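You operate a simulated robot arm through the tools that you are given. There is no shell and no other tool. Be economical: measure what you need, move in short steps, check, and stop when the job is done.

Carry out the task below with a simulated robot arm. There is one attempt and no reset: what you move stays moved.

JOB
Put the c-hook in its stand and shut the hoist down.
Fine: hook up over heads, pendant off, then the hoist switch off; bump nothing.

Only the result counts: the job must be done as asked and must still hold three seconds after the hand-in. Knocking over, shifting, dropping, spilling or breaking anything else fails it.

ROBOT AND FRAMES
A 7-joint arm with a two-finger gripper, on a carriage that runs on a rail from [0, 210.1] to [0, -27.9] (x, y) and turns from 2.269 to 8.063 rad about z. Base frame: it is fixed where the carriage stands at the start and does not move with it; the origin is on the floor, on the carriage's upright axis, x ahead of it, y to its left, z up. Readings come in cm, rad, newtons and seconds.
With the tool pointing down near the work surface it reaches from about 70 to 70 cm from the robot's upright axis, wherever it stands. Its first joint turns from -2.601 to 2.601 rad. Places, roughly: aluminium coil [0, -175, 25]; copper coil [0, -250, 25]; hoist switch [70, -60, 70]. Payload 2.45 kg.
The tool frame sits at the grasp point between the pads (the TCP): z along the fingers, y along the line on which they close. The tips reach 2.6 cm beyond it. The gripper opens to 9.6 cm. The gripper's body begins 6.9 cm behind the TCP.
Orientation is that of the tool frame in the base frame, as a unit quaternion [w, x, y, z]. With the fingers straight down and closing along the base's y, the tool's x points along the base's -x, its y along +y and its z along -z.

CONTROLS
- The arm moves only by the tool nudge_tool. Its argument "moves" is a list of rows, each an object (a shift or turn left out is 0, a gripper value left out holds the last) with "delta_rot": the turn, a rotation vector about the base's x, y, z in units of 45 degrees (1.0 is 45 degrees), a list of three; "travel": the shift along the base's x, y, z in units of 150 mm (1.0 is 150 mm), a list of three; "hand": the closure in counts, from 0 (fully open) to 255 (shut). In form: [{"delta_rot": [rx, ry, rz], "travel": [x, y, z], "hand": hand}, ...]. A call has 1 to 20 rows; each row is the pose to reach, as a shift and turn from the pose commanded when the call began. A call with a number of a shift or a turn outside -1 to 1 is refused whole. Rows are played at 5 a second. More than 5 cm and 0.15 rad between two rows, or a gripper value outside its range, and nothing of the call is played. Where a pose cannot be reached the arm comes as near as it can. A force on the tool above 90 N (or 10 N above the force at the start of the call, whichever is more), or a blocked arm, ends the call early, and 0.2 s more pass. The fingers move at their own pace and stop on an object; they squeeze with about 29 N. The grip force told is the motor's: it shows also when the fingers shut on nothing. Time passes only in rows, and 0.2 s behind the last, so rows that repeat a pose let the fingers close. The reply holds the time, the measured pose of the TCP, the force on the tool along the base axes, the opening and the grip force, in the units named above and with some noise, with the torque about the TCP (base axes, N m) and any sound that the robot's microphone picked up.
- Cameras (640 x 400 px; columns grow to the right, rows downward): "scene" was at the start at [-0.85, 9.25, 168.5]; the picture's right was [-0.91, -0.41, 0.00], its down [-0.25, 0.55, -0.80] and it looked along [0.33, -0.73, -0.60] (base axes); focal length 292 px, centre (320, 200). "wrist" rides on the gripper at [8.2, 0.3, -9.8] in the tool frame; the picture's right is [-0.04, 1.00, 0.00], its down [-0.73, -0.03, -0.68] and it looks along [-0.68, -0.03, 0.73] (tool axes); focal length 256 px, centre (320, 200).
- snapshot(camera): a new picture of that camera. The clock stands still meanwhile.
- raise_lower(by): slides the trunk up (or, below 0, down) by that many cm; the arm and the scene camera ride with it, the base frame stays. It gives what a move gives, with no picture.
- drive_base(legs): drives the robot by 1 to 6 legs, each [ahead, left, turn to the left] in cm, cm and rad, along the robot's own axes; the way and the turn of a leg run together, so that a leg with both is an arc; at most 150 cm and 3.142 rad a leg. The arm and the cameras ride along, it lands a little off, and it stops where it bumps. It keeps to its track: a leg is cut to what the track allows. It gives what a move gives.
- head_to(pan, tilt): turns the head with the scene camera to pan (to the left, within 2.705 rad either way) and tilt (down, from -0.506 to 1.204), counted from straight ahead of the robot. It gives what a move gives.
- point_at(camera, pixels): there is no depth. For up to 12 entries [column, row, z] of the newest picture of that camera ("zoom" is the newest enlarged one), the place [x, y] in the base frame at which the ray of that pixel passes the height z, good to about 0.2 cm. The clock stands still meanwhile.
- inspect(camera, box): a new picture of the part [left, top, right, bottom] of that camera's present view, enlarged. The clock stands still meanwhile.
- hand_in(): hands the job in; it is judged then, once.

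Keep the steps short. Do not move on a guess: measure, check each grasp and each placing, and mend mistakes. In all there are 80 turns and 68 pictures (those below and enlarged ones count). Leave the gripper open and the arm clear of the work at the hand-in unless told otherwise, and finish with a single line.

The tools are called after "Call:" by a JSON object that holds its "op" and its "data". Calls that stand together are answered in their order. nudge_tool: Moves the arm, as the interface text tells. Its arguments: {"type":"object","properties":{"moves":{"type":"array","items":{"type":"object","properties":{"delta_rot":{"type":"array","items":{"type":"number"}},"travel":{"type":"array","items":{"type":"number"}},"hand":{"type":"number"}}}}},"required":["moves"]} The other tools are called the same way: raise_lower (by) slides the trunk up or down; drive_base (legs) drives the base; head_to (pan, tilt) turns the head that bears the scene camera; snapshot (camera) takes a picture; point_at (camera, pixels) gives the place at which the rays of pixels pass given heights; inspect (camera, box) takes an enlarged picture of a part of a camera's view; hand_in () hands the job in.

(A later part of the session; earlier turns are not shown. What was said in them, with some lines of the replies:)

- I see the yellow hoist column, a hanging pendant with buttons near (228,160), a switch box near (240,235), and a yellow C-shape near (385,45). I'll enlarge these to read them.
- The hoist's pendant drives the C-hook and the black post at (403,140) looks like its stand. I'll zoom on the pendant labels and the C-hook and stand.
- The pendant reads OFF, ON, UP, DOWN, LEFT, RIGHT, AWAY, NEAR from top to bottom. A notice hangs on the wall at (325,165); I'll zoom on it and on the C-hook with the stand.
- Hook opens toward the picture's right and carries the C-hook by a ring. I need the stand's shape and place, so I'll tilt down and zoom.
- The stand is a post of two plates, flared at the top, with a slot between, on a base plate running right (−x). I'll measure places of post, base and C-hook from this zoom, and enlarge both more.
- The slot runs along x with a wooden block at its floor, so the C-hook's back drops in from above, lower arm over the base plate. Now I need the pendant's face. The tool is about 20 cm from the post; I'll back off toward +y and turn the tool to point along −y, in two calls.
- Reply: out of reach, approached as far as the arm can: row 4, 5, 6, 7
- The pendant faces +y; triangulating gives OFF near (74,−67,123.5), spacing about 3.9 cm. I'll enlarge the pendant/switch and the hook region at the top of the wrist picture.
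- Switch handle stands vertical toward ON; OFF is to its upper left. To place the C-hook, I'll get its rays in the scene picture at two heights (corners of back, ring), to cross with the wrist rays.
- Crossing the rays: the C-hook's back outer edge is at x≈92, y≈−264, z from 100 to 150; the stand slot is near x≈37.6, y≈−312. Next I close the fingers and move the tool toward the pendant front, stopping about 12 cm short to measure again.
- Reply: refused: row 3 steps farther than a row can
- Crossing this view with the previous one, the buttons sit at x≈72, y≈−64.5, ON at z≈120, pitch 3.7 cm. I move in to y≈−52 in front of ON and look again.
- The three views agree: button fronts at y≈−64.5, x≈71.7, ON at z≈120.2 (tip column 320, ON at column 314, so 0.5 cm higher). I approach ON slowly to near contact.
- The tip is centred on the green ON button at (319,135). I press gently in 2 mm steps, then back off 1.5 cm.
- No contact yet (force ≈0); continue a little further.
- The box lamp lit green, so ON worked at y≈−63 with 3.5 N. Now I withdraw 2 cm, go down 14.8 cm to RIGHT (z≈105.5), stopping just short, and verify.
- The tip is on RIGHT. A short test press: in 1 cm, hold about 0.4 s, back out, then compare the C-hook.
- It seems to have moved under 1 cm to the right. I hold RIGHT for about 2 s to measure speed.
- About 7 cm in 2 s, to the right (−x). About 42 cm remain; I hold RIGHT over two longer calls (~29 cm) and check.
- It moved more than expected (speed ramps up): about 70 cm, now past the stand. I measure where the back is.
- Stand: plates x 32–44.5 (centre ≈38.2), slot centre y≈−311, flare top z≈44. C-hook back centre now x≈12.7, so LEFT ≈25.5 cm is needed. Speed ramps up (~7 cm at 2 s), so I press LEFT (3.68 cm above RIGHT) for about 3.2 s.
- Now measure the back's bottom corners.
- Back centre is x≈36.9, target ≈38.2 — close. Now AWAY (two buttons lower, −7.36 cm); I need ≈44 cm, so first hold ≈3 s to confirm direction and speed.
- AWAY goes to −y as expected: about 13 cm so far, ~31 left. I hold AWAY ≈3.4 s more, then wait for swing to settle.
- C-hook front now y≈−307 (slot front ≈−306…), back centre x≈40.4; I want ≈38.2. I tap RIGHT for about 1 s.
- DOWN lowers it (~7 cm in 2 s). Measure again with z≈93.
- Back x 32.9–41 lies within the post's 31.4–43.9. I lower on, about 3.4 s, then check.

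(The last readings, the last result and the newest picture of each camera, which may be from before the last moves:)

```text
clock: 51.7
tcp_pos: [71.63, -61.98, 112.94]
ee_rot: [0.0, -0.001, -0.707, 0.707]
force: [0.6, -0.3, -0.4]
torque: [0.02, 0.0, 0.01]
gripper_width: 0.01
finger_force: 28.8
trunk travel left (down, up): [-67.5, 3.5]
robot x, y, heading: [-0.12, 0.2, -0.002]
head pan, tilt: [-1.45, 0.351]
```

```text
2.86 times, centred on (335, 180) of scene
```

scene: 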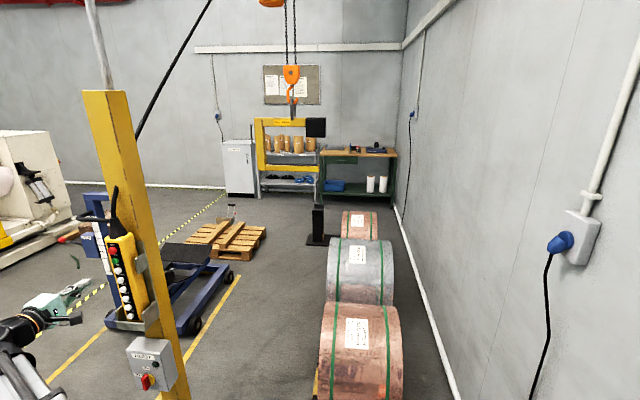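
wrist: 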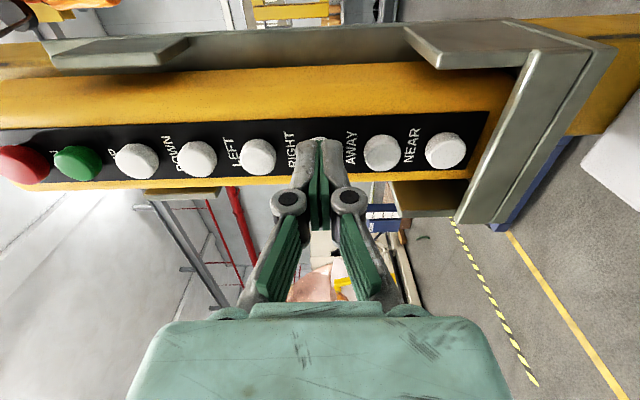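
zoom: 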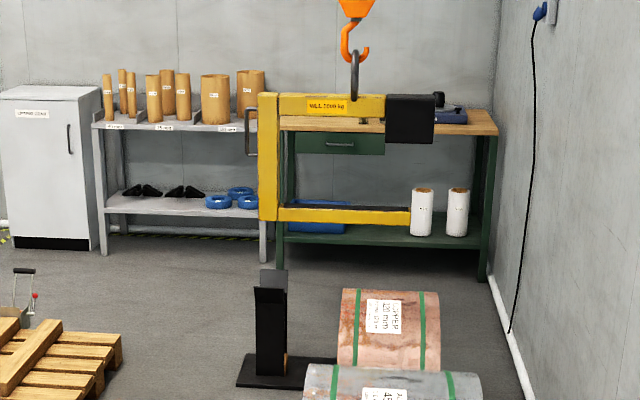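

Bottom at z≈73 now. Another ≈3 s of DOWN toward z≈55, then a close alignment check.

Call:
{"op": "nudge_tool", "data": {"moves": [{"travel": [0, -0.04, 0]}, {"travel": [0, -0.07, 0]}, {"travel": [0, -0.07, 0]}, {"travel": [0, -0.07, 0]}, {"travel": [0, -0.07, 0]}, {"travel": [0, -0.07, 0]}, {"travel": [0, -0.07, 0]}, {"travel": [0, -0.07, 0]}, {"travel": [0, -0.07, 0]}, {"travel": [0, -0.07, 0]}, {"travel": [0, -0.07, 0]}, {"travel": [0, -0.07, 0]}, {"travel": [0, -0.07, 0]}, {"travel": [0, -0.07, 0]}, {"travel": [0, -0.07, 0]}, {"travel": [0, 0, 0]}, {"travel": [0, 0, 0]}, {"travel": [0, 0, 0]}, {"travel": [0, 0, 0]}, {"travel": [0, 0, 0]}]}}

Call:
{"op": "inspect", "data": {"camera": "scene", "box": [300, 190, 350, 250]}}

Call:
{"op": "point_at", "data": {"camera": "zoom", "pixels": [[320, 200, 50]]}}

```text
clock: 55.9
tcp_pos: [71.81, -62.08, 113.15]
ee_rot: [0.0, 0.0, 0.707, -0.707]
force: [-0.5, 0.0, -0.2]
torque: [-0.02, 0.01, 0.01]
gripper_width: 0.0
finger_force: 28.4
trunk travel left (down, up): [-67.5, 3.5]
robot x, y, heading: [0.0, 0.33, 0.005]
head pan, tilt: [-1.45, 0.351]
```

```text
6.67 times, centred on (325, 220) of scene
```

zoom: 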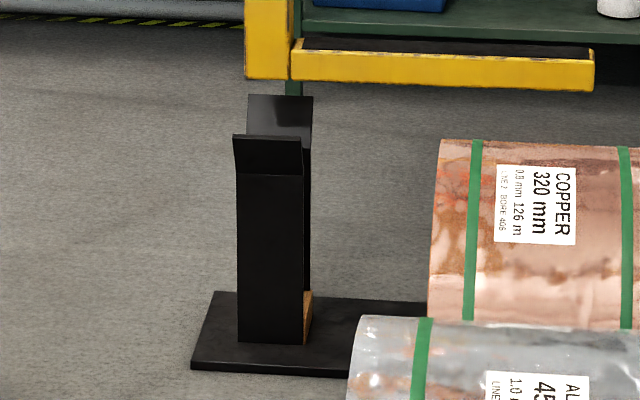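

```text
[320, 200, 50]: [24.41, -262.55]
```

Bottom of the C-hook is just above the flares. I measure flare edges, base and C-hook corners for the depth (y) alignment.

Call:
{"op": "point_at", "data": {"camera": "zoom", "pixels": [[233, 136, 43], [301, 138, 43], [247, 95, 43], [313, 97, 43], [192, 368, 0], [213, 291, 1.5], [239, 341, 1.5], [303, 344, 1.5], [245, 78, 55], [245, 78, 50], [291, 81, 50], [593, 91, 50]]}}

```text
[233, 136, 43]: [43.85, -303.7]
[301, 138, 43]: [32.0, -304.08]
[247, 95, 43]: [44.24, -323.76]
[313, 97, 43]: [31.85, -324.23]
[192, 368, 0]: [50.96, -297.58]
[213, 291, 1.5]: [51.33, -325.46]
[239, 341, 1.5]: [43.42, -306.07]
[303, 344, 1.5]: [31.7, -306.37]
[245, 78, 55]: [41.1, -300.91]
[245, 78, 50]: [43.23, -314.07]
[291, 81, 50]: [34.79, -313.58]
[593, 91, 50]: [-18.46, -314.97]
```

C-hook front face is about y=−307 and its thickness ≈8, so its centre ≈−311 against the slot's ≈−311.5. Lower about 1.9 s and look at how it enters the flare.

Call:
{"op": "nudge_tool", "data": {"moves": [{"travel": [0, -0.04, 0]}, {"travel": [0, -0.07, 0]}, {"travel": [0, -0.07, 0]}, {"travel": [0, -0.07, 0]}, {"travel": [0, -0.07, 0]}, {"travel": [0, -0.07, 0]}, {"travel": [0, -0.07, 0]}, {"travel": [0, -0.07, 0]}, {"travel": [0, -0.07, 0]}, {"travel": [0, -0.07, 0]}, {"travel": [0, -0.07, 0]}, {"travel": [0, 0, 0]}, {"travel": [0, 0, 0]}, {"travel": [0, 0, 0]}, {"travel": [0, 0, 0]}]}}

Call:
{"op": "inspect", "data": {"camera": "scene", "box": [305, 195, 345, 245]}}

```text
clock: 59.1
tcp_pos: [71.79, -61.99, 112.89]
ee_rot: [0.0, 0.0, -0.707, 0.707]
force: [0.1, -0.5, 0.0]
torque: [-0.02, 0.02, 0.0]
gripper_width: 0.0
finger_force: 27.9
trunk travel left (down, up): [-67.5, 3.5]
robot x, y, heading: [0.03, -0.09, 0.001]
head pan, tilt: [-1.45, 0.351]
```

```text
8.00 times, centred on (325, 220) of scene
```

zoom: 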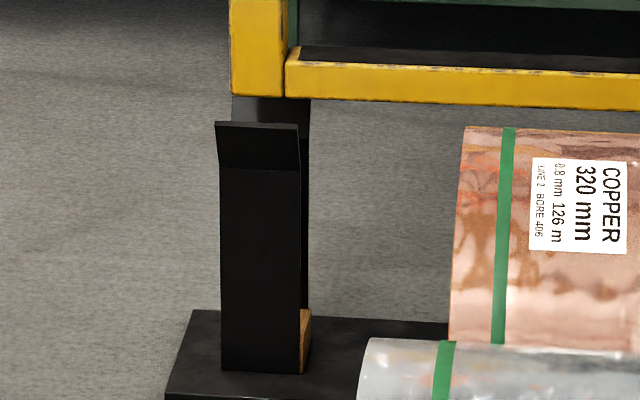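

Horizontally centred (231–284 against 216–300). Continue down ≈2 s and check the near flare begins to cover the C-hook's bottom.

Call:
{"op": "nudge_tool", "data": {"moves": [{"travel": [0, -0.04, 0]}, {"travel": [0, -0.07, 0]}, {"travel": [0, -0.07, 0]}, {"travel": [0, -0.07, 0]}, {"travel": [0, -0.07, 0]}, {"travel": [0, -0.07, 0]}, {"travel": [0, -0.07, 0]}, {"travel": [0, -0.07, 0]}, {"travel": [0, -0.07, 0]}, {"travel": [0, -0.07, 0]}, {"travel": [0, -0.07, 0]}, {"travel": [0, -0.07, 0]}, {"travel": [0, 0, 0]}, {"travel": [0, 0, 0]}, {"travel": [0, 0, 0]}, {"travel": [0, 0, 0]}]}}

Call:
{"op": "inspect", "data": {"camera": "scene", "box": [305, 195, 345, 245]}}

```text
clock: 62.5
tcp_pos: [71.8, -62.07, 112.93]
ee_rot: [0.0, 0.0, -0.707, 0.707]
force: [-0.4, 0.4, 0.0]
torque: [0.01, -0.03, 0.0]
gripper_width: 0.0
finger_force: 28.2
trunk travel left (down, up): [-67.5, 3.5]
robot x, y, heading: [0.03, -0.22, -0.004]
head pan, tilt: [-1.45, 0.351]
```

```text
8.00 times, centred on (325, 220) of scene
```

zoom: 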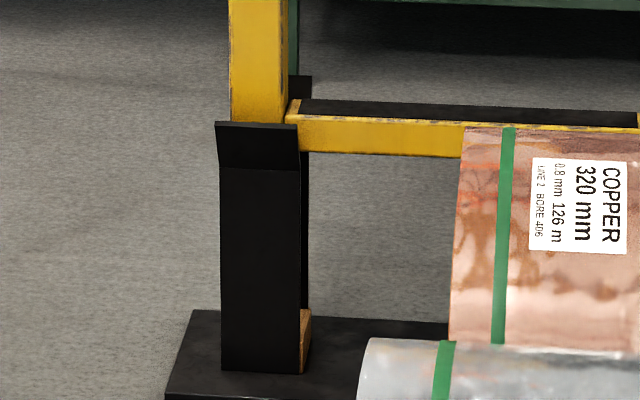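

It has entered between the flares. Lower ≈2.6 s more and check it isn't tilting.

Call:
{"op": "nudge_tool", "data": {"moves": [{"travel": [0, -0.04, 0]}, {"travel": [0, -0.07, 0]}, {"travel": [0, -0.07, 0]}, {"travel": [0, -0.07, 0]}, {"travel": [0, -0.07, 0]}, {"travel": [0, -0.07, 0]}, {"travel": [0, -0.07, 0]}, {"travel": [0, -0.07, 0]}, {"travel": [0, -0.07, 0]}, {"travel": [0, -0.07, 0]}, {"travel": [0, -0.07, 0]}, {"travel": [0, -0.07, 0]}, {"travel": [0, -0.07, 0]}, {"travel": [0, -0.07, 0]}, {"travel": [0, 0, 0]}, {"travel": [0, 0, 0]}, {"travel": [0, 0, 0]}, {"travel": [0, 0, 0]}]}}

Call:
{"op": "inspect", "data": {"camera": "scene", "box": [280, 130, 390, 250]}}

```text
clock: 66.3
tcp_pos: [71.88, -62.03, 112.95]
ee_rot: [0.0, 0.0, 0.707, -0.707]
force: [0.1, 0.4, 0.3]
torque: [-0.01, 0.0, 0.03]
gripper_width: 0.02
finger_force: 28.2
trunk travel left (down, up): [-67.5, 3.5]
robot x, y, heading: [-0.21, 0.61, 0.004]
head pan, tilt: [-1.45, 0.351]
```

```text
3.33 times, centred on (335, 190) of scene
```

zoom: 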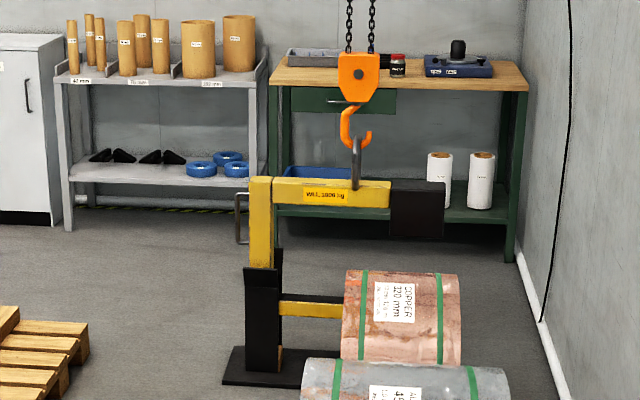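

Seating well, upright. Another ≈3 s down.

Call:
{"op": "nudge_tool", "data": {"moves": [{"travel": [0, -0.04, 0]}, {"travel": [0, -0.07, 0]}, {"travel": [0, -0.07, 0]}, {"travel": [0, -0.07, 0]}, {"travel": [0, -0.07, 0]}, {"travel": [0, -0.07, 0]}, {"travel": [0, -0.07, 0]}, {"travel": [0, -0.07, 0]}, {"travel": [0, -0.07, 0]}, {"travel": [0, -0.07, 0]}, {"travel": [0, -0.07, 0]}, {"travel": [0, -0.07, 0]}, {"travel": [0, -0.07, 0]}, {"travel": [0, -0.07, 0]}, {"travel": [0, -0.07, 0]}, {"travel": [0, 0, 0]}, {"travel": [0, 0, 0]}, {"travel": [0, 0, 0]}]}}

Call:
{"op": "inspect", "data": {"camera": "scene", "box": [280, 130, 390, 250]}}

```text
clock: 70.1
tcp_pos: [71.83, -61.96, 112.91]
ee_rot: [0.0, 0.0, -0.707, 0.707]
force: [-0.1, 0.1, 0.2]
torque: [0.02, 0.01, -0.03]
gripper_width: 0.0
finger_force: 28.2
trunk travel left (down, up): [-67.5, 3.5]
robot x, y, heading: [0.15, -0.18, -0.002]
head pan, tilt: [-1.45, 0.351]
```

```text
3.33 times, centred on (335, 190) of scene
```

zoom: 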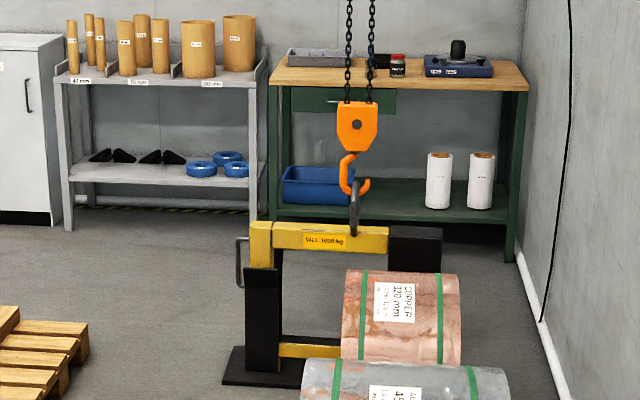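

Near the bottom (a few cm left). Lower ≈1.8 s and zoom on hook and ring.

Call:
{"op": "nudge_tool", "data": {"moves": [{"travel": [0, -0.04, 0]}, {"travel": [0, -0.07, 0]}, {"travel": [0, -0.07, 0]}, {"travel": [0, -0.07, 0]}, {"travel": [0, -0.07, 0]}, {"travel": [0, -0.07, 0]}, {"travel": [0, -0.07, 0]}, {"travel": [0, -0.07, 0]}, {"travel": [0, -0.07, 0]}, {"travel": [0, -0.07, 0]}, {"travel": [0, 0, 0]}, {"travel": [0, 0, 0]}, {"travel": [0, 0, 0]}]}}

Call:
{"op": "inspect", "data": {"camera": "scene", "box": [300, 150, 380, 250]}}

```text
clock: 72.9
tcp_pos: [71.82, -62.06, 113.02]
ee_rot: [0.0, 0.0, -0.706, 0.708]
force: [0.6, 0.3, -0.1]
torque: [-0.01, 0.0, 0.03]
gripper_width: 0.0
finger_force: 28.7
trunk travel left (down, up): [-67.5, 3.5]
robot x, y, heading: [-0.32, -0.03, 0.002]
head pan, tilt: [-1.45, 0.351]
```

```text
4.00 times, centred on (340, 200) of scene
```

zoom: 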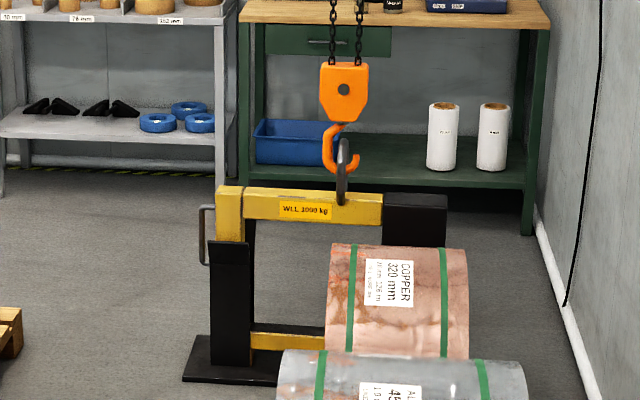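

The C-hook top didn't drop further (row ≈196.5 in both), while the hook went down 5 cm: it's seated and the hook is slack in the ring. Close zoom on hook/ring and on the seat.

Call:
{"op": "inspect", "data": {"camera": "scene", "box": [328, 175, 358, 210]}}

Call:
{"op": "inspect", "data": {"camera": "scene", "box": [300, 190, 340, 250]}}

```text
11.43 times, centred on (343, 192) of scene
```

zoom: 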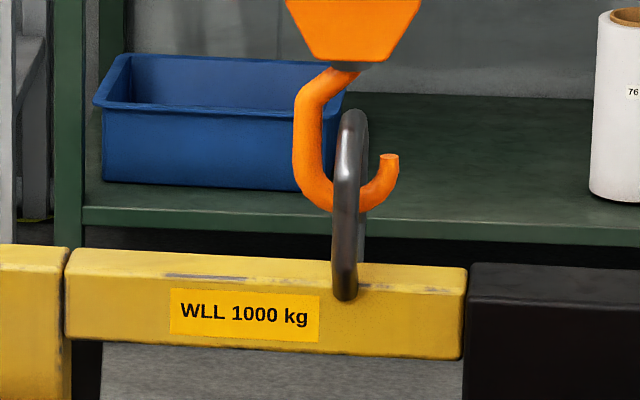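

```text
6.67 times, centred on (320, 220) of scene
```

zoom: 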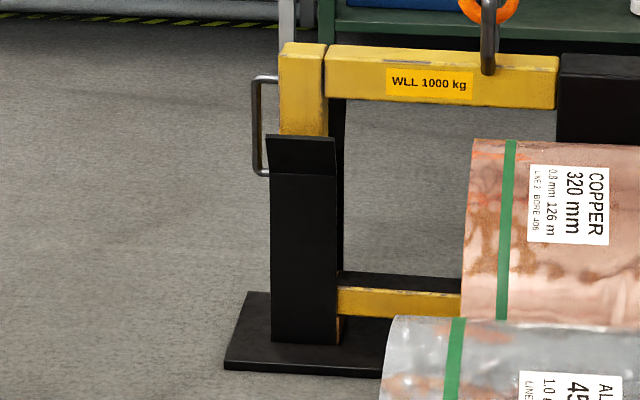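

Seated on the wooden block. The ring's top bar (rows 110–133) is clear above the hook tip (row 155), so moving the hook LEFT (+x) frees it. I press LEFT ≈1.8 s.

Call:
{"op": "nudge_tool", "data": {"moves": [{"travel": [0, 0.05, 0]}, {"travel": [0, 0.05, -0.245]}, {"travel": [0, 0, -0.245]}, {"travel": [0, -0.04, -0.245]}, {"travel": [0, -0.072, -0.245]}, {"travel": [0, -0.072, -0.245]}, {"travel": [0, -0.072, -0.245]}, {"travel": [0, -0.072, -0.245]}, {"travel": [0, -0.072, -0.245]}, {"travel": [0, -0.072, -0.245]}, {"travel": [0, -0.072, -0.245]}, {"travel": [0, -0.072, -0.245]}, {"travel": [0, 0, -0.245]}, {"travel": [0, 0, -0.245]}, {"travel": [0, 0, -0.245]}]}}

Call:
{"op": "inspect", "data": {"camera": "scene", "box": [300, 160, 380, 250]}}

```text
clock: 76.1
tcp_pos: [71.77, -62.21, 109.35]
ee_rot: [0.0, 0.0, 0.708, -0.707]
force: [0.5, 0.2, 0.4]
torque: [-0.01, 0.02, 0.01]
gripper_width: 0.0
finger_force: 28.3
trunk travel left (down, up): [-67.5, 3.5]
robot x, y, heading: [-0.24, 0.11, -0.001]
head pan, tilt: [-1.45, 0.351]
```

```text
4.44 times, centred on (340, 205) of scene
```

zoom: 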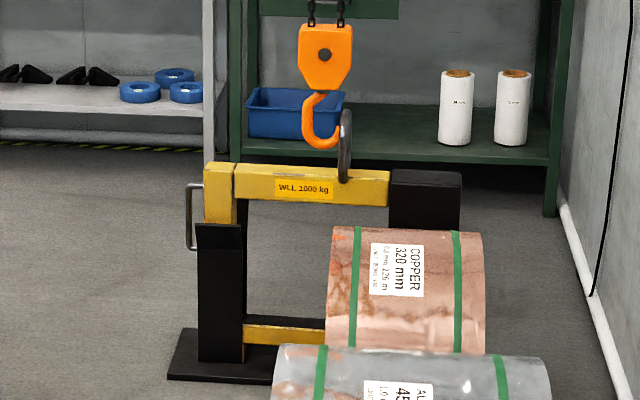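

The hook moved ~5 cm; the tip is right at the ring. Another ≈1.8 s LEFT, then zoom.

Call:
{"op": "nudge_tool", "data": {"moves": [{"travel": [0, -0.04, 0]}, {"travel": [0, -0.072, 0]}, {"travel": [0, -0.072, 0]}, {"travel": [0, -0.072, 0]}, {"travel": [0, -0.072, 0]}, {"travel": [0, -0.072, 0]}, {"travel": [0, -0.072, 0]}, {"travel": [0, -0.072, 0]}, {"travel": [0, -0.072, 0]}, {"travel": [0, -0.072, 0]}, {"travel": [0, 0, 0]}, {"travel": [0, 0, 0]}, {"travel": [0, 0, 0]}]}}

Call:
{"op": "inspect", "data": {"camera": "scene", "box": [315, 165, 365, 220]}}

```text
clock: 78.9
tcp_pos: [71.77, -62.13, 109.21]
ee_rot: [0.0, 0.001, -0.707, 0.707]
force: [0.2, 1.3, -0.2]
torque: [-0.03, -0.01, -0.01]
gripper_width: 0.01
finger_force: 28.5
trunk travel left (down, up): [-67.5, 3.5]
robot x, y, heading: [0.2, 0.16, 0.003]
head pan, tilt: [-1.45, 0.351]
```

```text
7.27 times, centred on (340, 192) of scene
```

zoom: 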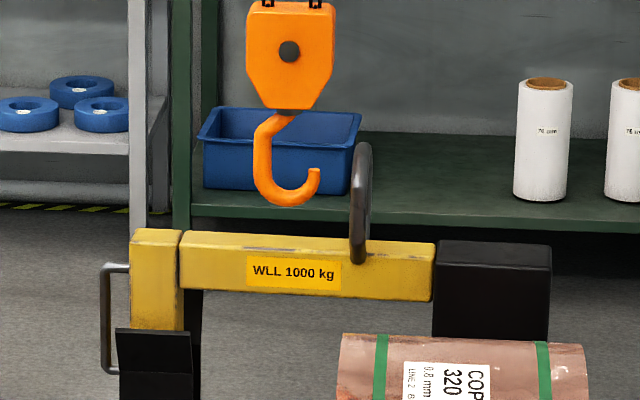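

Hook is free with ~4 cm clearance from the ring. Now UP (two buttons above LEFT): first ≈3 s, check, then on up.

Call:
{"op": "nudge_tool", "data": {"moves": [{"travel": [0, 0.05, 0]}, {"travel": [0, 0.05, 0.25]}, {"travel": [0, 0.05, 0.49]}, {"travel": [0, 0, 0.49]}, {"travel": [0, -0.04, 0.49]}, {"travel": [0, -0.07, 0.49]}, {"travel": [0, -0.07, 0.49]}, {"travel": [0, -0.07, 0.49]}, {"travel": [0, -0.07, 0.49]}, {"travel": [0, -0.07, 0.49]}, {"travel": [0, -0.07, 0.49]}, {"travel": [0, -0.07, 0.49]}, {"travel": [0, -0.07, 0.49]}, {"travel": [0, -0.07, 0.49]}, {"travel": [0, -0.07, 0.49]}, {"travel": [0, -0.07, 0.49]}, {"travel": [0, -0.07, 0.49]}, {"travel": [0, -0.07, 0.49]}, {"travel": [0, -0.07, 0.49]}]}}

Call:
{"op": "inspect", "data": {"camera": "scene", "box": [270, 80, 400, 250]}}

```text
clock: 82.9
tcp_pos: [71.68, -63.25, 116.66]
ee_rot: [0.0, 0.0, -0.707, 0.707]
force: [0.2, 5.0, 1.4]
torque: [-0.02, -0.01, 0.02]
gripper_width: 0.61
finger_force: 28.5
trunk travel left (down, up): [-67.5, 3.5]
robot x, y, heading: [-0.11, -0.03, 0.002]
head pan, tilt: [-1.45, 0.351]
```

```text
2.35 times, centred on (335, 165) of scene
```

zoom: 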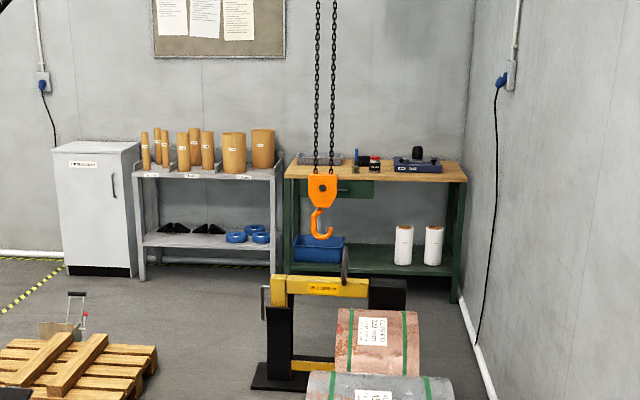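

The hook rises alone; the C-hook stays. I keep UP pressed for two more calls and tilt the head up to watch.

Call:
{"op": "nudge_tool", "data": {"moves": [{}, {}, {}, {}, {}, {}, {}, {}, {}, {}, {}, {}, {}, {}, {}, {}, {}, {}, {}, {}]}}

Call:
{"op": "nudge_tool", "data": {"moves": [{}, {}, {}, {}, {}, {}, {}, {}, {}, {}, {}, {}, {}, {}, {}, {}, {}, {}, {}, {}]}}

Call:
{"op": "head_to", "data": {"pan": -1.4, "tilt": 0.05}}

Call:
{"op": "snapshot", "data": {"camera": "scene"}}

```text
clock: 87.1
tcp_pos: [71.69, -63.19, 116.5]
ee_rot: [0.0, 0.001, 0.707, -0.707]
force: [0.6, 5.3, 0.1]
torque: [0.0, 0.0, -0.01]
gripper_width: 0.61
finger_force: 28.4
trunk travel left (down, up): [-67.5, 3.5]
robot x, y, heading: [0.06, 0.14, 0.002]
head pan, tilt: [-1.45, 0.351]
```

```text
clock: 91.3
tcp_pos: [71.82, -63.18, 116.64]
ee_rot: [0.0, 0.0, 0.708, -0.706]
force: [-0.9, 5.6, -0.2]
torque: [-0.01, -0.02, -0.01]
gripper_width: 0.62
finger_force: 28.3
trunk travel left (down, up): [-67.5, 3.5]
robot x, y, heading: [-0.1, -0.05, 0.001]
head pan, tilt: [-1.45, 0.351]
```

```text
clock: 92.1
tcp_pos: [71.89, -63.22, 116.6]
ee_rot: [0.0, 0.0, 0.707, -0.707]
force: [-0.7, 5.3, 0.3]
torque: [0.03, 0.01, -0.05]
gripper_width: 0.6
finger_force: 28.1
trunk travel left (down, up): [-67.5, 3.5]
robot x, y, heading: [-0.07, 0.01, -0.003]
head pan, tilt: [-1.4, 0.051]
```

```text
21 pictures are left
```

scene: 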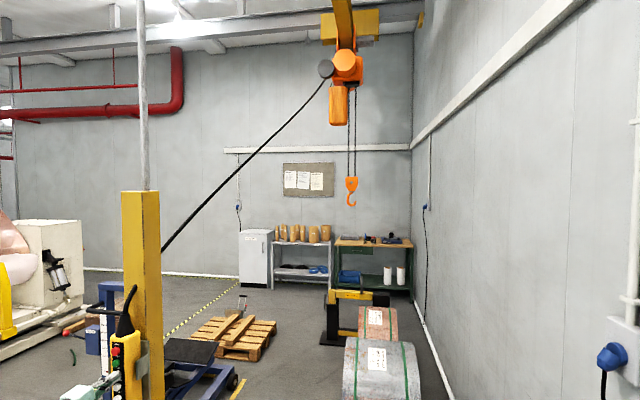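

Hook bottom at z≈146 now (horizon row ≈185, hook row 205). About 70 cm more puts it at ≈215–220, above heads and still below the hoist body. Two more held calls.

Call:
{"op": "nudge_tool", "data": {"moves": [{}, {}, {}, {}, {}, {}, {}, {}, {}, {}, {}, {}, {}, {}, {}, {}, {}, {}, {}, {}]}}

Call:
{"op": "snapshot", "data": {"camera": "scene"}}

```text
clock: 96.3
tcp_pos: [71.8, -63.16, 116.57]
ee_rot: [0.0, 0.0, -0.707, 0.707]
force: [-0.9, 4.8, 0.2]
torque: [-0.03, 0.01, 0.03]
gripper_width: 0.62
finger_force: 28.5
trunk travel left (down, up): [-67.5, 3.5]
robot x, y, heading: [-0.06, -0.04, -0.004]
head pan, tilt: [-1.4, 0.051]
```

```text
20 pictures are left
```

scene: 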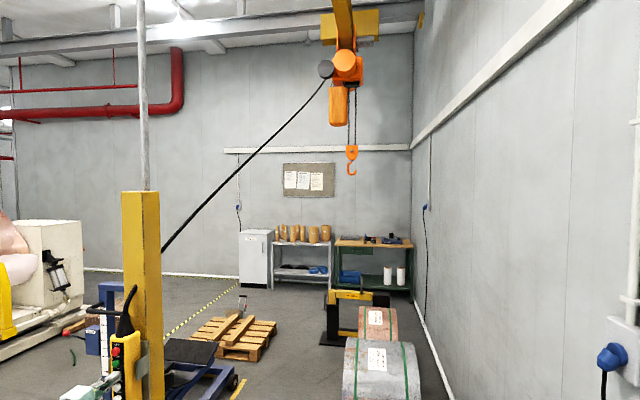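

Hook bottom ≈180 cm, 8 cm/s. Hold ≈5.6 s more to ≈225, then release.

Call:
{"op": "nudge_tool", "data": {"moves": [{}, {}, {}, {}, {}, {}, {}, {}, {}, {}, {}, {}, {}, {}, {}, {}, {}, {}, {}, {}]}}

Call:
{"op": "nudge_tool", "data": {"moves": [{}, {}, {}, {}, {}, {}, {}, {"travel": [0, 0.07, 0]}, {"travel": [0, 0.13, 0]}, {"travel": [0, 0.13, 0.25]}, {"travel": [0, 0.13, 0.487]}, {"travel": [0, 0.07, 0.487]}]}}

Call:
{"op": "snapshot", "data": {"camera": "scene"}}

Call:
{"op": "snapshot", "data": {"camera": "wrist"}}

```text
clock: 100.5
tcp_pos: [71.86, -63.23, 116.64]
ee_rot: [0.001, 0.0, -0.707, 0.707]
force: [-0.1, 5.4, 0.1]
torque: [0.0, -0.02, 0.0]
gripper_width: 0.55
finger_force: 28.8
trunk travel left (down, up): [-67.5, 3.5]
robot x, y, heading: [0.1, -0.11, -0.0]
head pan, tilt: [-1.4, 0.051]
```

```text
clock: 103.1
tcp_pos: [71.74, -61.95, 123.89]
ee_rot: [0.0, 0.0, 0.707, -0.707]
force: [0.0, 0.2, 0.3]
torque: [-0.01, 0.01, -0.03]
gripper_width: 0.01
finger_force: 28.9
trunk travel left (down, up): [-67.5, 3.5]
robot x, y, heading: [-0.07, -0.09, 0.0]
head pan, tilt: [-1.4, 0.051]
```

```text
19 pictures are left
```

scene: 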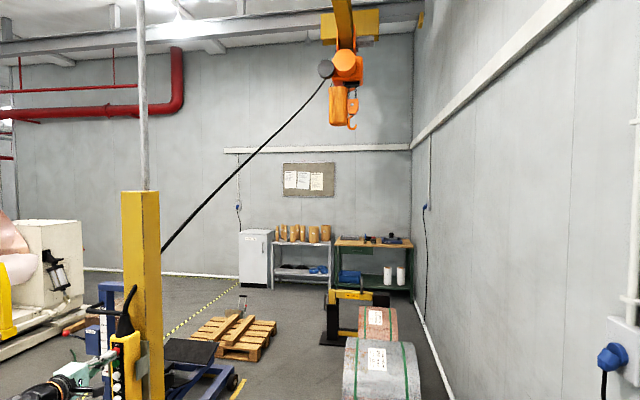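

```text
18 pictures are left
```

wrist: 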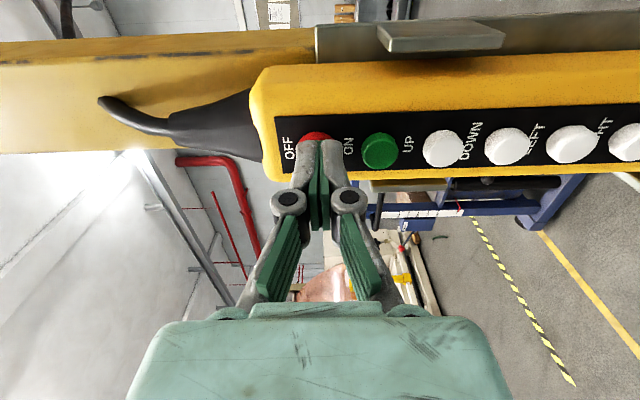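

The hook is well overhead (row 128, z≈230) just below the hoist body, and the C-hook stands. The tip is on the red OFF; I press it and check the lamp.

Call:
{"op": "nudge_tool", "data": {"moves": [{"travel": [0, -0.04, 0]}, {"travel": [0, -0.072, 0]}, {"travel": [0, -0.077, 0]}, {"travel": [0, -0.077, 0]}, {"travel": [0, 0, 0]}, {"travel": [0, 0.2, 0]}, {"travel": [0, 0.5, 0]}, {"travel": [0, 0.75, 0]}]}}

Call:
{"op": "head_to", "data": {"pan": -1.148, "tilt": 0.5}}

Call:
{"op": "snapshot", "data": {"camera": "scene"}}

```text
clock: 104.9
tcp_pos: [71.63, -50.49, 124.19]
ee_rot: [0.0, 0.0, -0.707, 0.708]
force: [0.4, 0.5, -0.6]
torque: [-0.02, 0.02, 0.01]
gripper_width: 0.0
finger_force: 28.3
trunk travel left (down, up): [-67.5, 3.5]
robot x, y, heading: [0.21, -0.04, -0.0]
head pan, tilt: [-1.4, 0.051]
```

```text
clock: 105.8
tcp_pos: [71.67, -50.73, 124.14]
ee_rot: [0.0, -0.001, 0.707, -0.707]
force: [0.3, -0.5, 0.4]
torque: [-0.03, 0.0, 0.01]
gripper_width: 0.02
finger_force: 28.3
trunk travel left (down, up): [-67.5, 3.5]
robot x, y, heading: [-0.05, 0.3, 0.003]
head pan, tilt: [-1.148, 0.499]
```

```text
17 pictures are left
```

scene: 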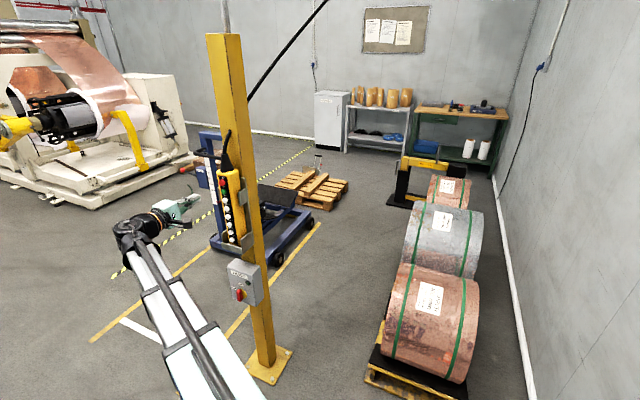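

Call:
{"op": "inspect", "data": {"camera": "scene", "box": [205, 245, 285, 315]}}

Call:
{"op": "point_at", "data": {"camera": "zoom", "pixels": [[320, 200, 70]]}}

```text
5.71 times, centred on (245, 280) of scene
```

zoom: 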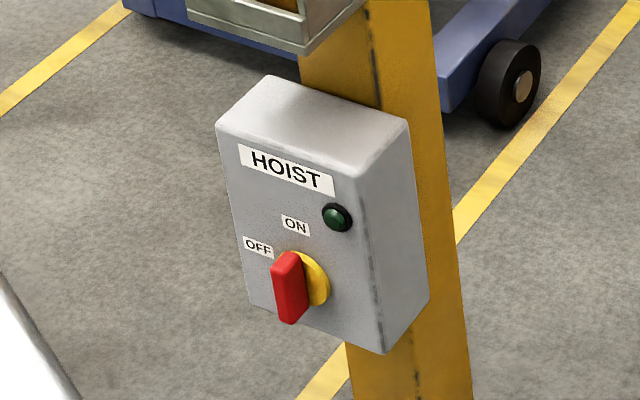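

```text
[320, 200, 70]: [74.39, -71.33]
```

The lamp is dark: pendant off. Handle is vertical (at ON), OFF at its upper left, so it must turn counter-clockwise seen from the front (+y rotation). I retreat a little and roll the tool −90° about y so the fingers will close along x, opening them.

Call:
{"op": "nudge_tool", "data": {"moves": [{"travel": [0, 0.1, 0], "delta_rot": [0, -0.17, 0], "hand": 0}, {"travel": [0, 0.2, 0], "delta_rot": [0, -0.34, 0]}, {"travel": [0, 0.3, 0], "delta_rot": [0, -0.51, 0]}, {"travel": [0, 0.3, 0], "delta_rot": [0, -0.68, 0]}, {"travel": [0, 0.3, 0], "delta_rot": [0, -0.85, 0]}, {"travel": [0, 0.3, 0], "delta_rot": [0, -1, 0]}]}}

Call:
{"op": "nudge_tool", "data": {"moves": [{"delta_rot": [0, -0.17, 0]}, {"delta_rot": [0, -0.34, 0]}, {"delta_rot": [0, -0.51, 0]}, {"delta_rot": [0, -0.68, 0]}, {"delta_rot": [0, -0.85, 0]}, {"delta_rot": [0, -1, 0]}, {"delta_rot": [0, -1, 0]}]}}

Call:
{"op": "raise_lower", "data": {"by": -50}}

Call:
{"op": "snapshot", "data": {"camera": "wrist"}}

```text
clock: 107.2
tcp_pos: [71.7, -46.19, 123.92]
ee_rot: [-0.27, -0.272, -0.653, 0.653]
force: [0.4, -0.5, 0.1]
torque: [0.05, 0.0, 0.03]
gripper_width: 9.61
finger_force: 0.0
trunk travel left (down, up): [-67.5, 3.5]
robot x, y, heading: [-0.1, 0.0, -0.002]
head pan, tilt: [-1.148, 0.499]
```

```text
clock: 108.8
tcp_pos: [71.76, -46.3, 123.94]
ee_rot: [0.5, 0.501, 0.499, -0.5]
force: [-0.1, -0.3, 0.3]
torque: [0.0, 0.04, 0.01]
gripper_width: 9.6
finger_force: 0.1
trunk travel left (down, up): [-67.5, 3.5]
robot x, y, heading: [-0.05, -0.2, 0.002]
head pan, tilt: [-1.148, 0.499]
```

```text
refused: -50 is not a number from -40 to 40
```

```text
15 pictures are left
```

wrist: 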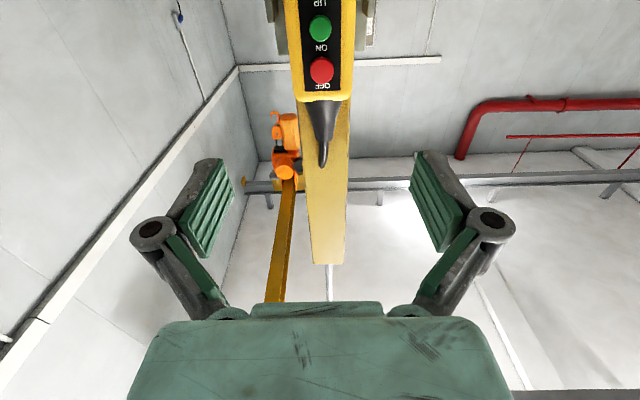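

Lowering is limited to 40 cm a call; I lower 40 then 14.

Call:
{"op": "raise_lower", "data": {"by": -40}}

Call:
{"op": "raise_lower", "data": {"by": -14}}

Call:
{"op": "snapshot", "data": {"camera": "wrist"}}

```text
clock: 112.7
tcp_pos: [71.84, -46.16, 83.94]
ee_rot: [0.5, 0.5, 0.5, -0.5]
force: [-0.2, -0.1, 0.3]
torque: [-0.01, -0.01, -0.03]
gripper_width: 9.62
finger_force: 0.0
trunk travel left (down, up): [-27.5, 43.5]
robot x, y, heading: [-0.18, -0.05, 0.002]
head pan, tilt: [-1.148, 0.499]
```

```text
clock: 114.3
tcp_pos: [71.8, -46.27, 69.94]
ee_rot: [0.501, 0.5, 0.499, -0.5]
force: [-0.5, -0.1, -0.3]
torque: [-0.01, -0.01, -0.01]
gripper_width: 9.6
finger_force: 0.1
trunk travel left (down, up): [-13.5, 57.5]
robot x, y, heading: [0.02, -0.08, -0.002]
head pan, tilt: [-1.148, 0.499]
```

```text
14 pictures are left
```

wrist: 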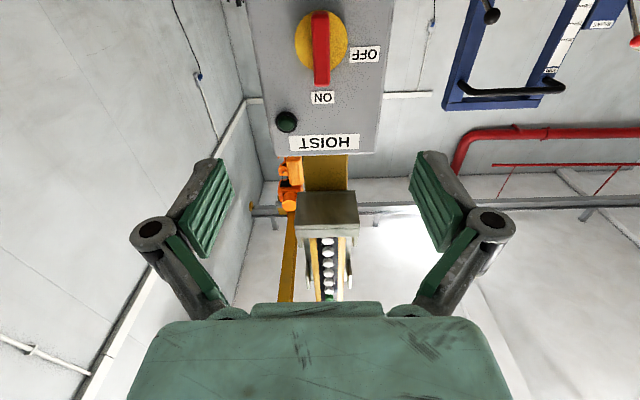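

The view is upside down (down = up). Handle at (321,12–86): x≈71.9, z≈64.7–70.3 (centre ≈67.4), front y≈−61.5. OFF label lies at +x side, i.e. a 90° turn. I lower to z≈67.2 and approach to y≈−55, then look.

Call:
{"op": "nudge_tool", "data": {"moves": [{"travel": [0, -0.1, -0.1]}, {"travel": [0, -0.3, -0.18]}, {"travel": [0, -0.5, -0.18]}, {"travel": [0, -0.58, -0.18]}, {"travel": [0, -0.58, -0.18]}]}}

Call:
{"op": "snapshot", "data": {"camera": "wrist"}}

Call:
{"op": "head_to", "data": {"pan": -0.85, "tilt": 0.45}}

Call:
{"op": "snapshot", "data": {"camera": "scene"}}

```text
clock: 115.5
tcp_pos: [71.85, -55.06, 67.42]
ee_rot: [0.501, 0.499, 0.501, -0.499]
force: [0.3, 0.1, -0.8]
torque: [-0.02, -0.02, 0.01]
gripper_width: 9.61
finger_force: 0.1
trunk travel left (down, up): [-13.5, 57.5]
robot x, y, heading: [-0.31, 0.01, -0.005]
head pan, tilt: [-1.148, 0.499]
```

```text
13 pictures are left
```

wrist: 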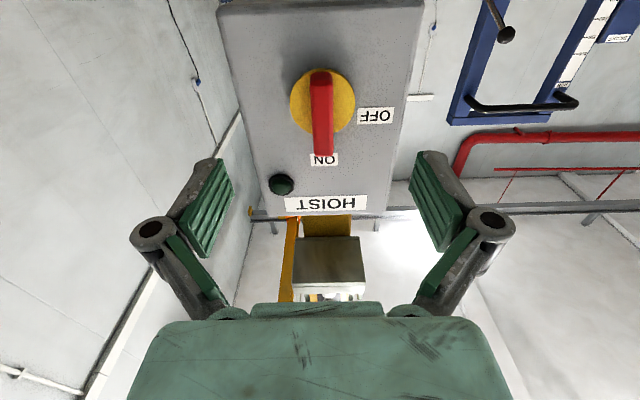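

```text
clock: 116.3
tcp_pos: [71.88, -54.96, 67.46]
ee_rot: [-0.5, -0.5, -0.5, 0.5]
force: [1.2, -0.4, 0.0]
torque: [-0.02, 0.01, 0.02]
gripper_width: 9.58
finger_force: 0.0
trunk travel left (down, up): [-13.5, 57.5]
robot x, y, heading: [-0.0, -0.12, -0.005]
head pan, tilt: [-0.85, 0.45]
```

```text
12 pictures are left
```

scene: 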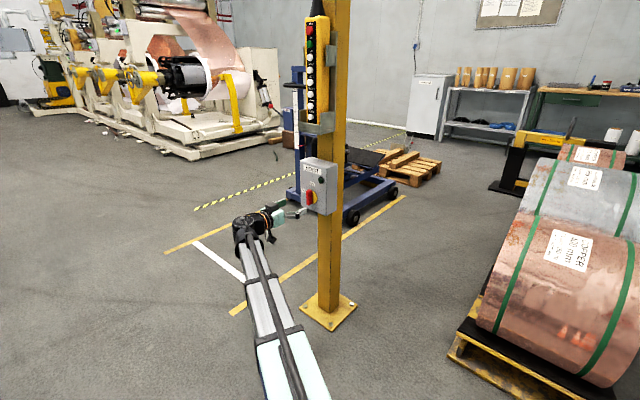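

Crossing the two views: handle front y≈−63.4, axis (71.9, z≈67.8), yellow disc at y≈−66.5. I advance to TCP y≈−62.5 (tips −65.1), z≈67.8, fingers open, then close gently.

Call:
{"op": "nudge_tool", "data": {"moves": [{"travel": [0, -0.15, 0.025]}, {"travel": [0, -0.3, 0.025]}, {"travel": [0, -0.42, 0.025]}, {"travel": [0, -0.5, 0.025]}, {"travel": [0, -0.5, 0.025]}]}}

Call:
{"op": "snapshot", "data": {"camera": "wrist"}}

Call:
{"op": "inspect", "data": {"camera": "scene", "box": [265, 160, 345, 230]}}

```text
clock: 117.5
tcp_pos: [71.76, -62.31, 67.68]
ee_rot: [-0.5, -0.5, -0.5, 0.5]
force: [0.3, -0.3, 0.4]
torque: [-0.01, -0.03, 0.02]
gripper_width: 9.61
finger_force: 0.0
trunk travel left (down, up): [-13.5, 57.5]
robot x, y, heading: [-0.36, 0.29, 0.002]
head pan, tilt: [-0.85, 0.45]
```

```text
11 pictures are left
```

wrist: 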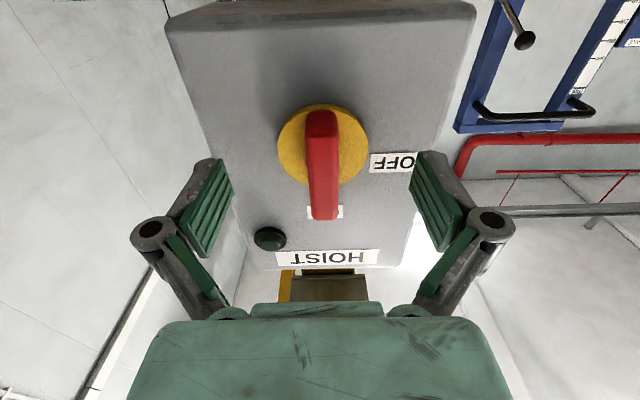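

```text
5.71 times, centred on (305, 195) of scene
```

zoom: 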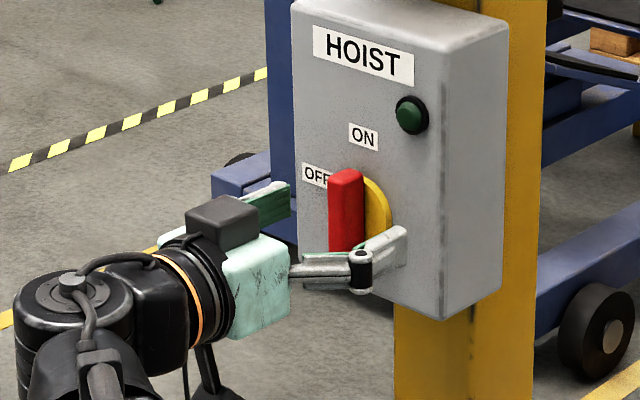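

The finger centre line (rows ≈157–186) matches the handle's middle (110–218). Close on it.

Call:
{"op": "nudge_tool", "data": {"moves": [{"hand": 120}, {"hand": 200}, {"hand": 255}, {"hand": 255}, {"hand": 255}]}}

```text
clock: 118.7
tcp_pos: [72.03, -62.37, 67.68]
ee_rot: [0.5, 0.5, 0.5, -0.5]
force: [13.7, -5.5, 3.0]
torque: [0.12, -0.02, 0.35]
gripper_width: 1.59
finger_force: 42.1
trunk travel left (down, up): [-13.5, 57.5]
robot x, y, heading: [-0.32, -0.04, -0.002]
head pan, tilt: [-0.85, 0.45]
```

Gripped the handle (1.59 cm). A 13.7 N sideways force shows I'm a few mm off, so I ease +x 3 mm and turn the first 45° about +y.

Call:
{"op": "nudge_tool", "data": {"moves": [{"travel": [0.02, 0, 0]}, {"travel": [0.02, 0, 0], "delta_rot": [0, 0.17, 0]}, {"travel": [0.02, 0, 0], "delta_rot": [0, 0.34, 0]}, {"travel": [0.02, 0, 0], "delta_rot": [0, 0.51, 0]}, {"travel": [0.02, 0, 0], "delta_rot": [0, 0.68, 0]}, {"travel": [0.02, 0, 0], "delta_rot": [0, 0.85, 0]}, {"travel": [0.02, 0, 0], "delta_rot": [0, 1, 0]}]}}

Call:
{"op": "inspect", "data": {"camera": "scene", "box": [265, 160, 345, 230]}}

```text
clock: 120.3
tcp_pos: [72.13, -62.33, 67.67]
ee_rot: [-0.27, -0.269, -0.654, 0.654]
force: [1.4, 14.0, 4.6]
torque: [0.7, -0.02, -0.75]
gripper_width: 1.59
finger_force: 42.2
trunk travel left (down, up): [-13.5, 57.5]
robot x, y, heading: [0.04, 0.0, -0.004]
head pan, tilt: [-0.85, 0.45]
```

```text
5.71 times, centred on (305, 195) of scene
```

zoom: 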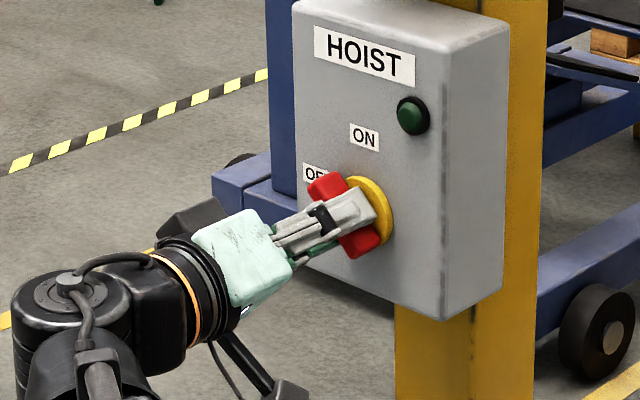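

Turned 45° with no resisting torque. Continue turning up to 90°, watching torque.

Call:
{"op": "nudge_tool", "data": {"moves": [{"delta_rot": [0, 0.15, 0]}, {"delta_rot": [0, 0.3, 0]}, {"delta_rot": [0, 0.4, 0]}]}}

Call:
{"op": "nudge_tool", "data": {"moves": [{"delta_rot": [0, 0.15, 0]}, {"delta_rot": [0, 0.3, 0]}, {"delta_rot": [0, 0.45, 0]}, {"delta_rot": [0, 0.6, 0]}]}}

Call:
{"op": "inspect", "data": {"camera": "scene", "box": [265, 160, 345, 230]}}

```text
clock: 121.1
tcp_pos: [72.25, -62.33, 67.52]
ee_rot: [0.165, 0.164, 0.688, -0.687]
force: [1.4, 20.7, -4.6]
torque: [0.33, -0.01, -0.39]
gripper_width: 1.59
finger_force: 41.9
trunk travel left (down, up): [-13.5, 57.5]
robot x, y, heading: [-0.13, 0.16, 0.002]
head pan, tilt: [-0.85, 0.45]
```

```text
clock: 122.1
tcp_pos: [72.15, -62.38, 67.49]
ee_rot: [-0.001, -0.001, 0.708, -0.706]
force: [-0.5, 20.5, -14.1]
torque: [0.39, -0.15, 0.96]
gripper_width: 1.61
finger_force: 42.0
trunk travel left (down, up): [-13.5, 57.5]
robot x, y, heading: [-0.08, -0.16, -0.0]
head pan, tilt: [-0.85, 0.45]
```

```text
5.71 times, centred on (305, 195) of scene
```

zoom: 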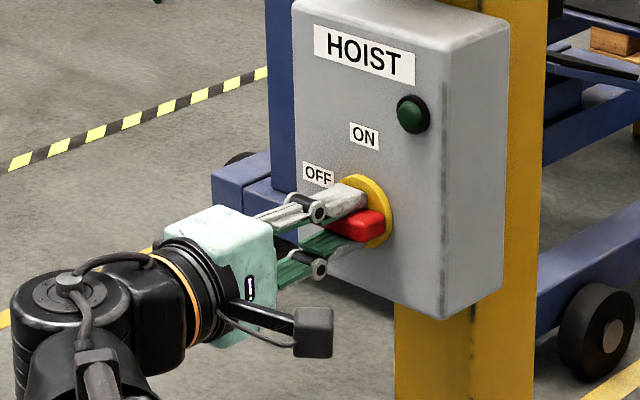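

Handle is horizontal now, with slight torque building at the stop. A tiny extra push to be sure, back to level, open, and retreat straight out.

Call:
{"op": "nudge_tool", "data": {"moves": [{"delta_rot": [0, 0.05, 0]}, {"delta_rot": [0, 0.05, 0]}, {"delta_rot": [0, 0, 0]}, {"hand": 120}, {"hand": 60}, {"hand": 60}, {"travel": [0, 0.2, 0], "hand": 60}, {"travel": [0, 0.5, 0]}, {"travel": [0, 0.8, 0], "hand": 0}, {"travel": [0, 1, 0], "hand": 0}]}}

Call:
{"op": "inspect", "data": {"camera": "scene", "box": [265, 160, 345, 230]}}

Call:
{"op": "snapshot", "data": {"camera": "wrist"}}

```text
clock: 124.3
tcp_pos: [72.21, -47.39, 67.39]
ee_rot: [-0.001, 0.0, 0.707, -0.707]
force: [0.0, 0.5, -0.4]
torque: [0.03, -0.01, 0.03]
gripper_width: 9.6
finger_force: 0.1
trunk travel left (down, up): [-13.5, 57.5]
robot x, y, heading: [-0.39, -0.06, 0.002]
head pan, tilt: [-0.85, 0.45]
```

```text
5.71 times, centred on (305, 195) of scene
```

zoom: 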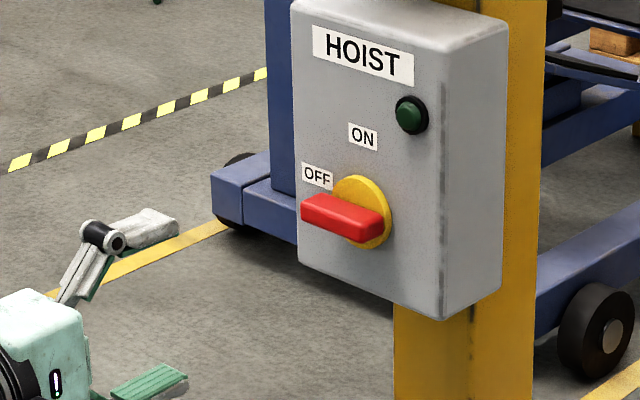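

```text
6 pictures are left
```

wrist: 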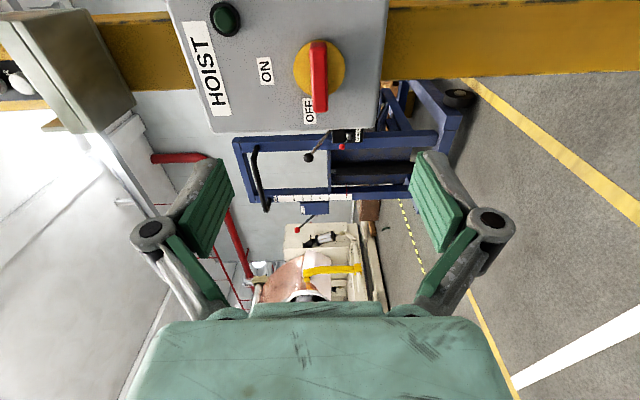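

The handle points to OFF and the lamp is dark. Last check of C-hook and hoist hook, with the head turned that way.

Call:
{"op": "head_to", "data": {"pan": -1.4, "tilt": 0.0}}

Call:
{"op": "snapshot", "data": {"camera": "scene"}}

```text
clock: 125.3
tcp_pos: [72.14, -47.43, 67.45]
ee_rot: [0.001, 0.0, -0.707, 0.707]
force: [0.1, -0.1, -0.3]
torque: [0.01, 0.02, -0.02]
gripper_width: 9.62
finger_force: 0.0
trunk travel left (down, up): [-13.5, 57.5]
robot x, y, heading: [0.05, -0.34, -0.001]
head pan, tilt: [-1.4, 0.0]
```

```text
5 pictures are left
```

scene: 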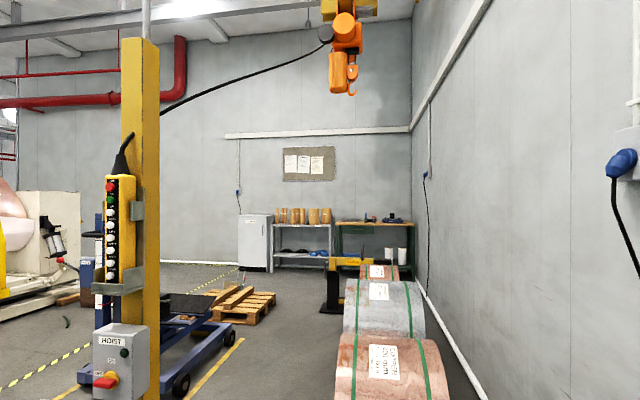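

The C-hook sits in its stand, the hook is overhead, the pendant is off in its holder, the switch is at OFF, and the open gripper is clear. Handing in.

Call:
{"op": "hand_in", "data": {}}

```text
The job is handed in.
```

The C-hook is in its stand, the hoist hook is up overhead, the pendant is off and the hoist switch is at OFF, with no bumps seen.
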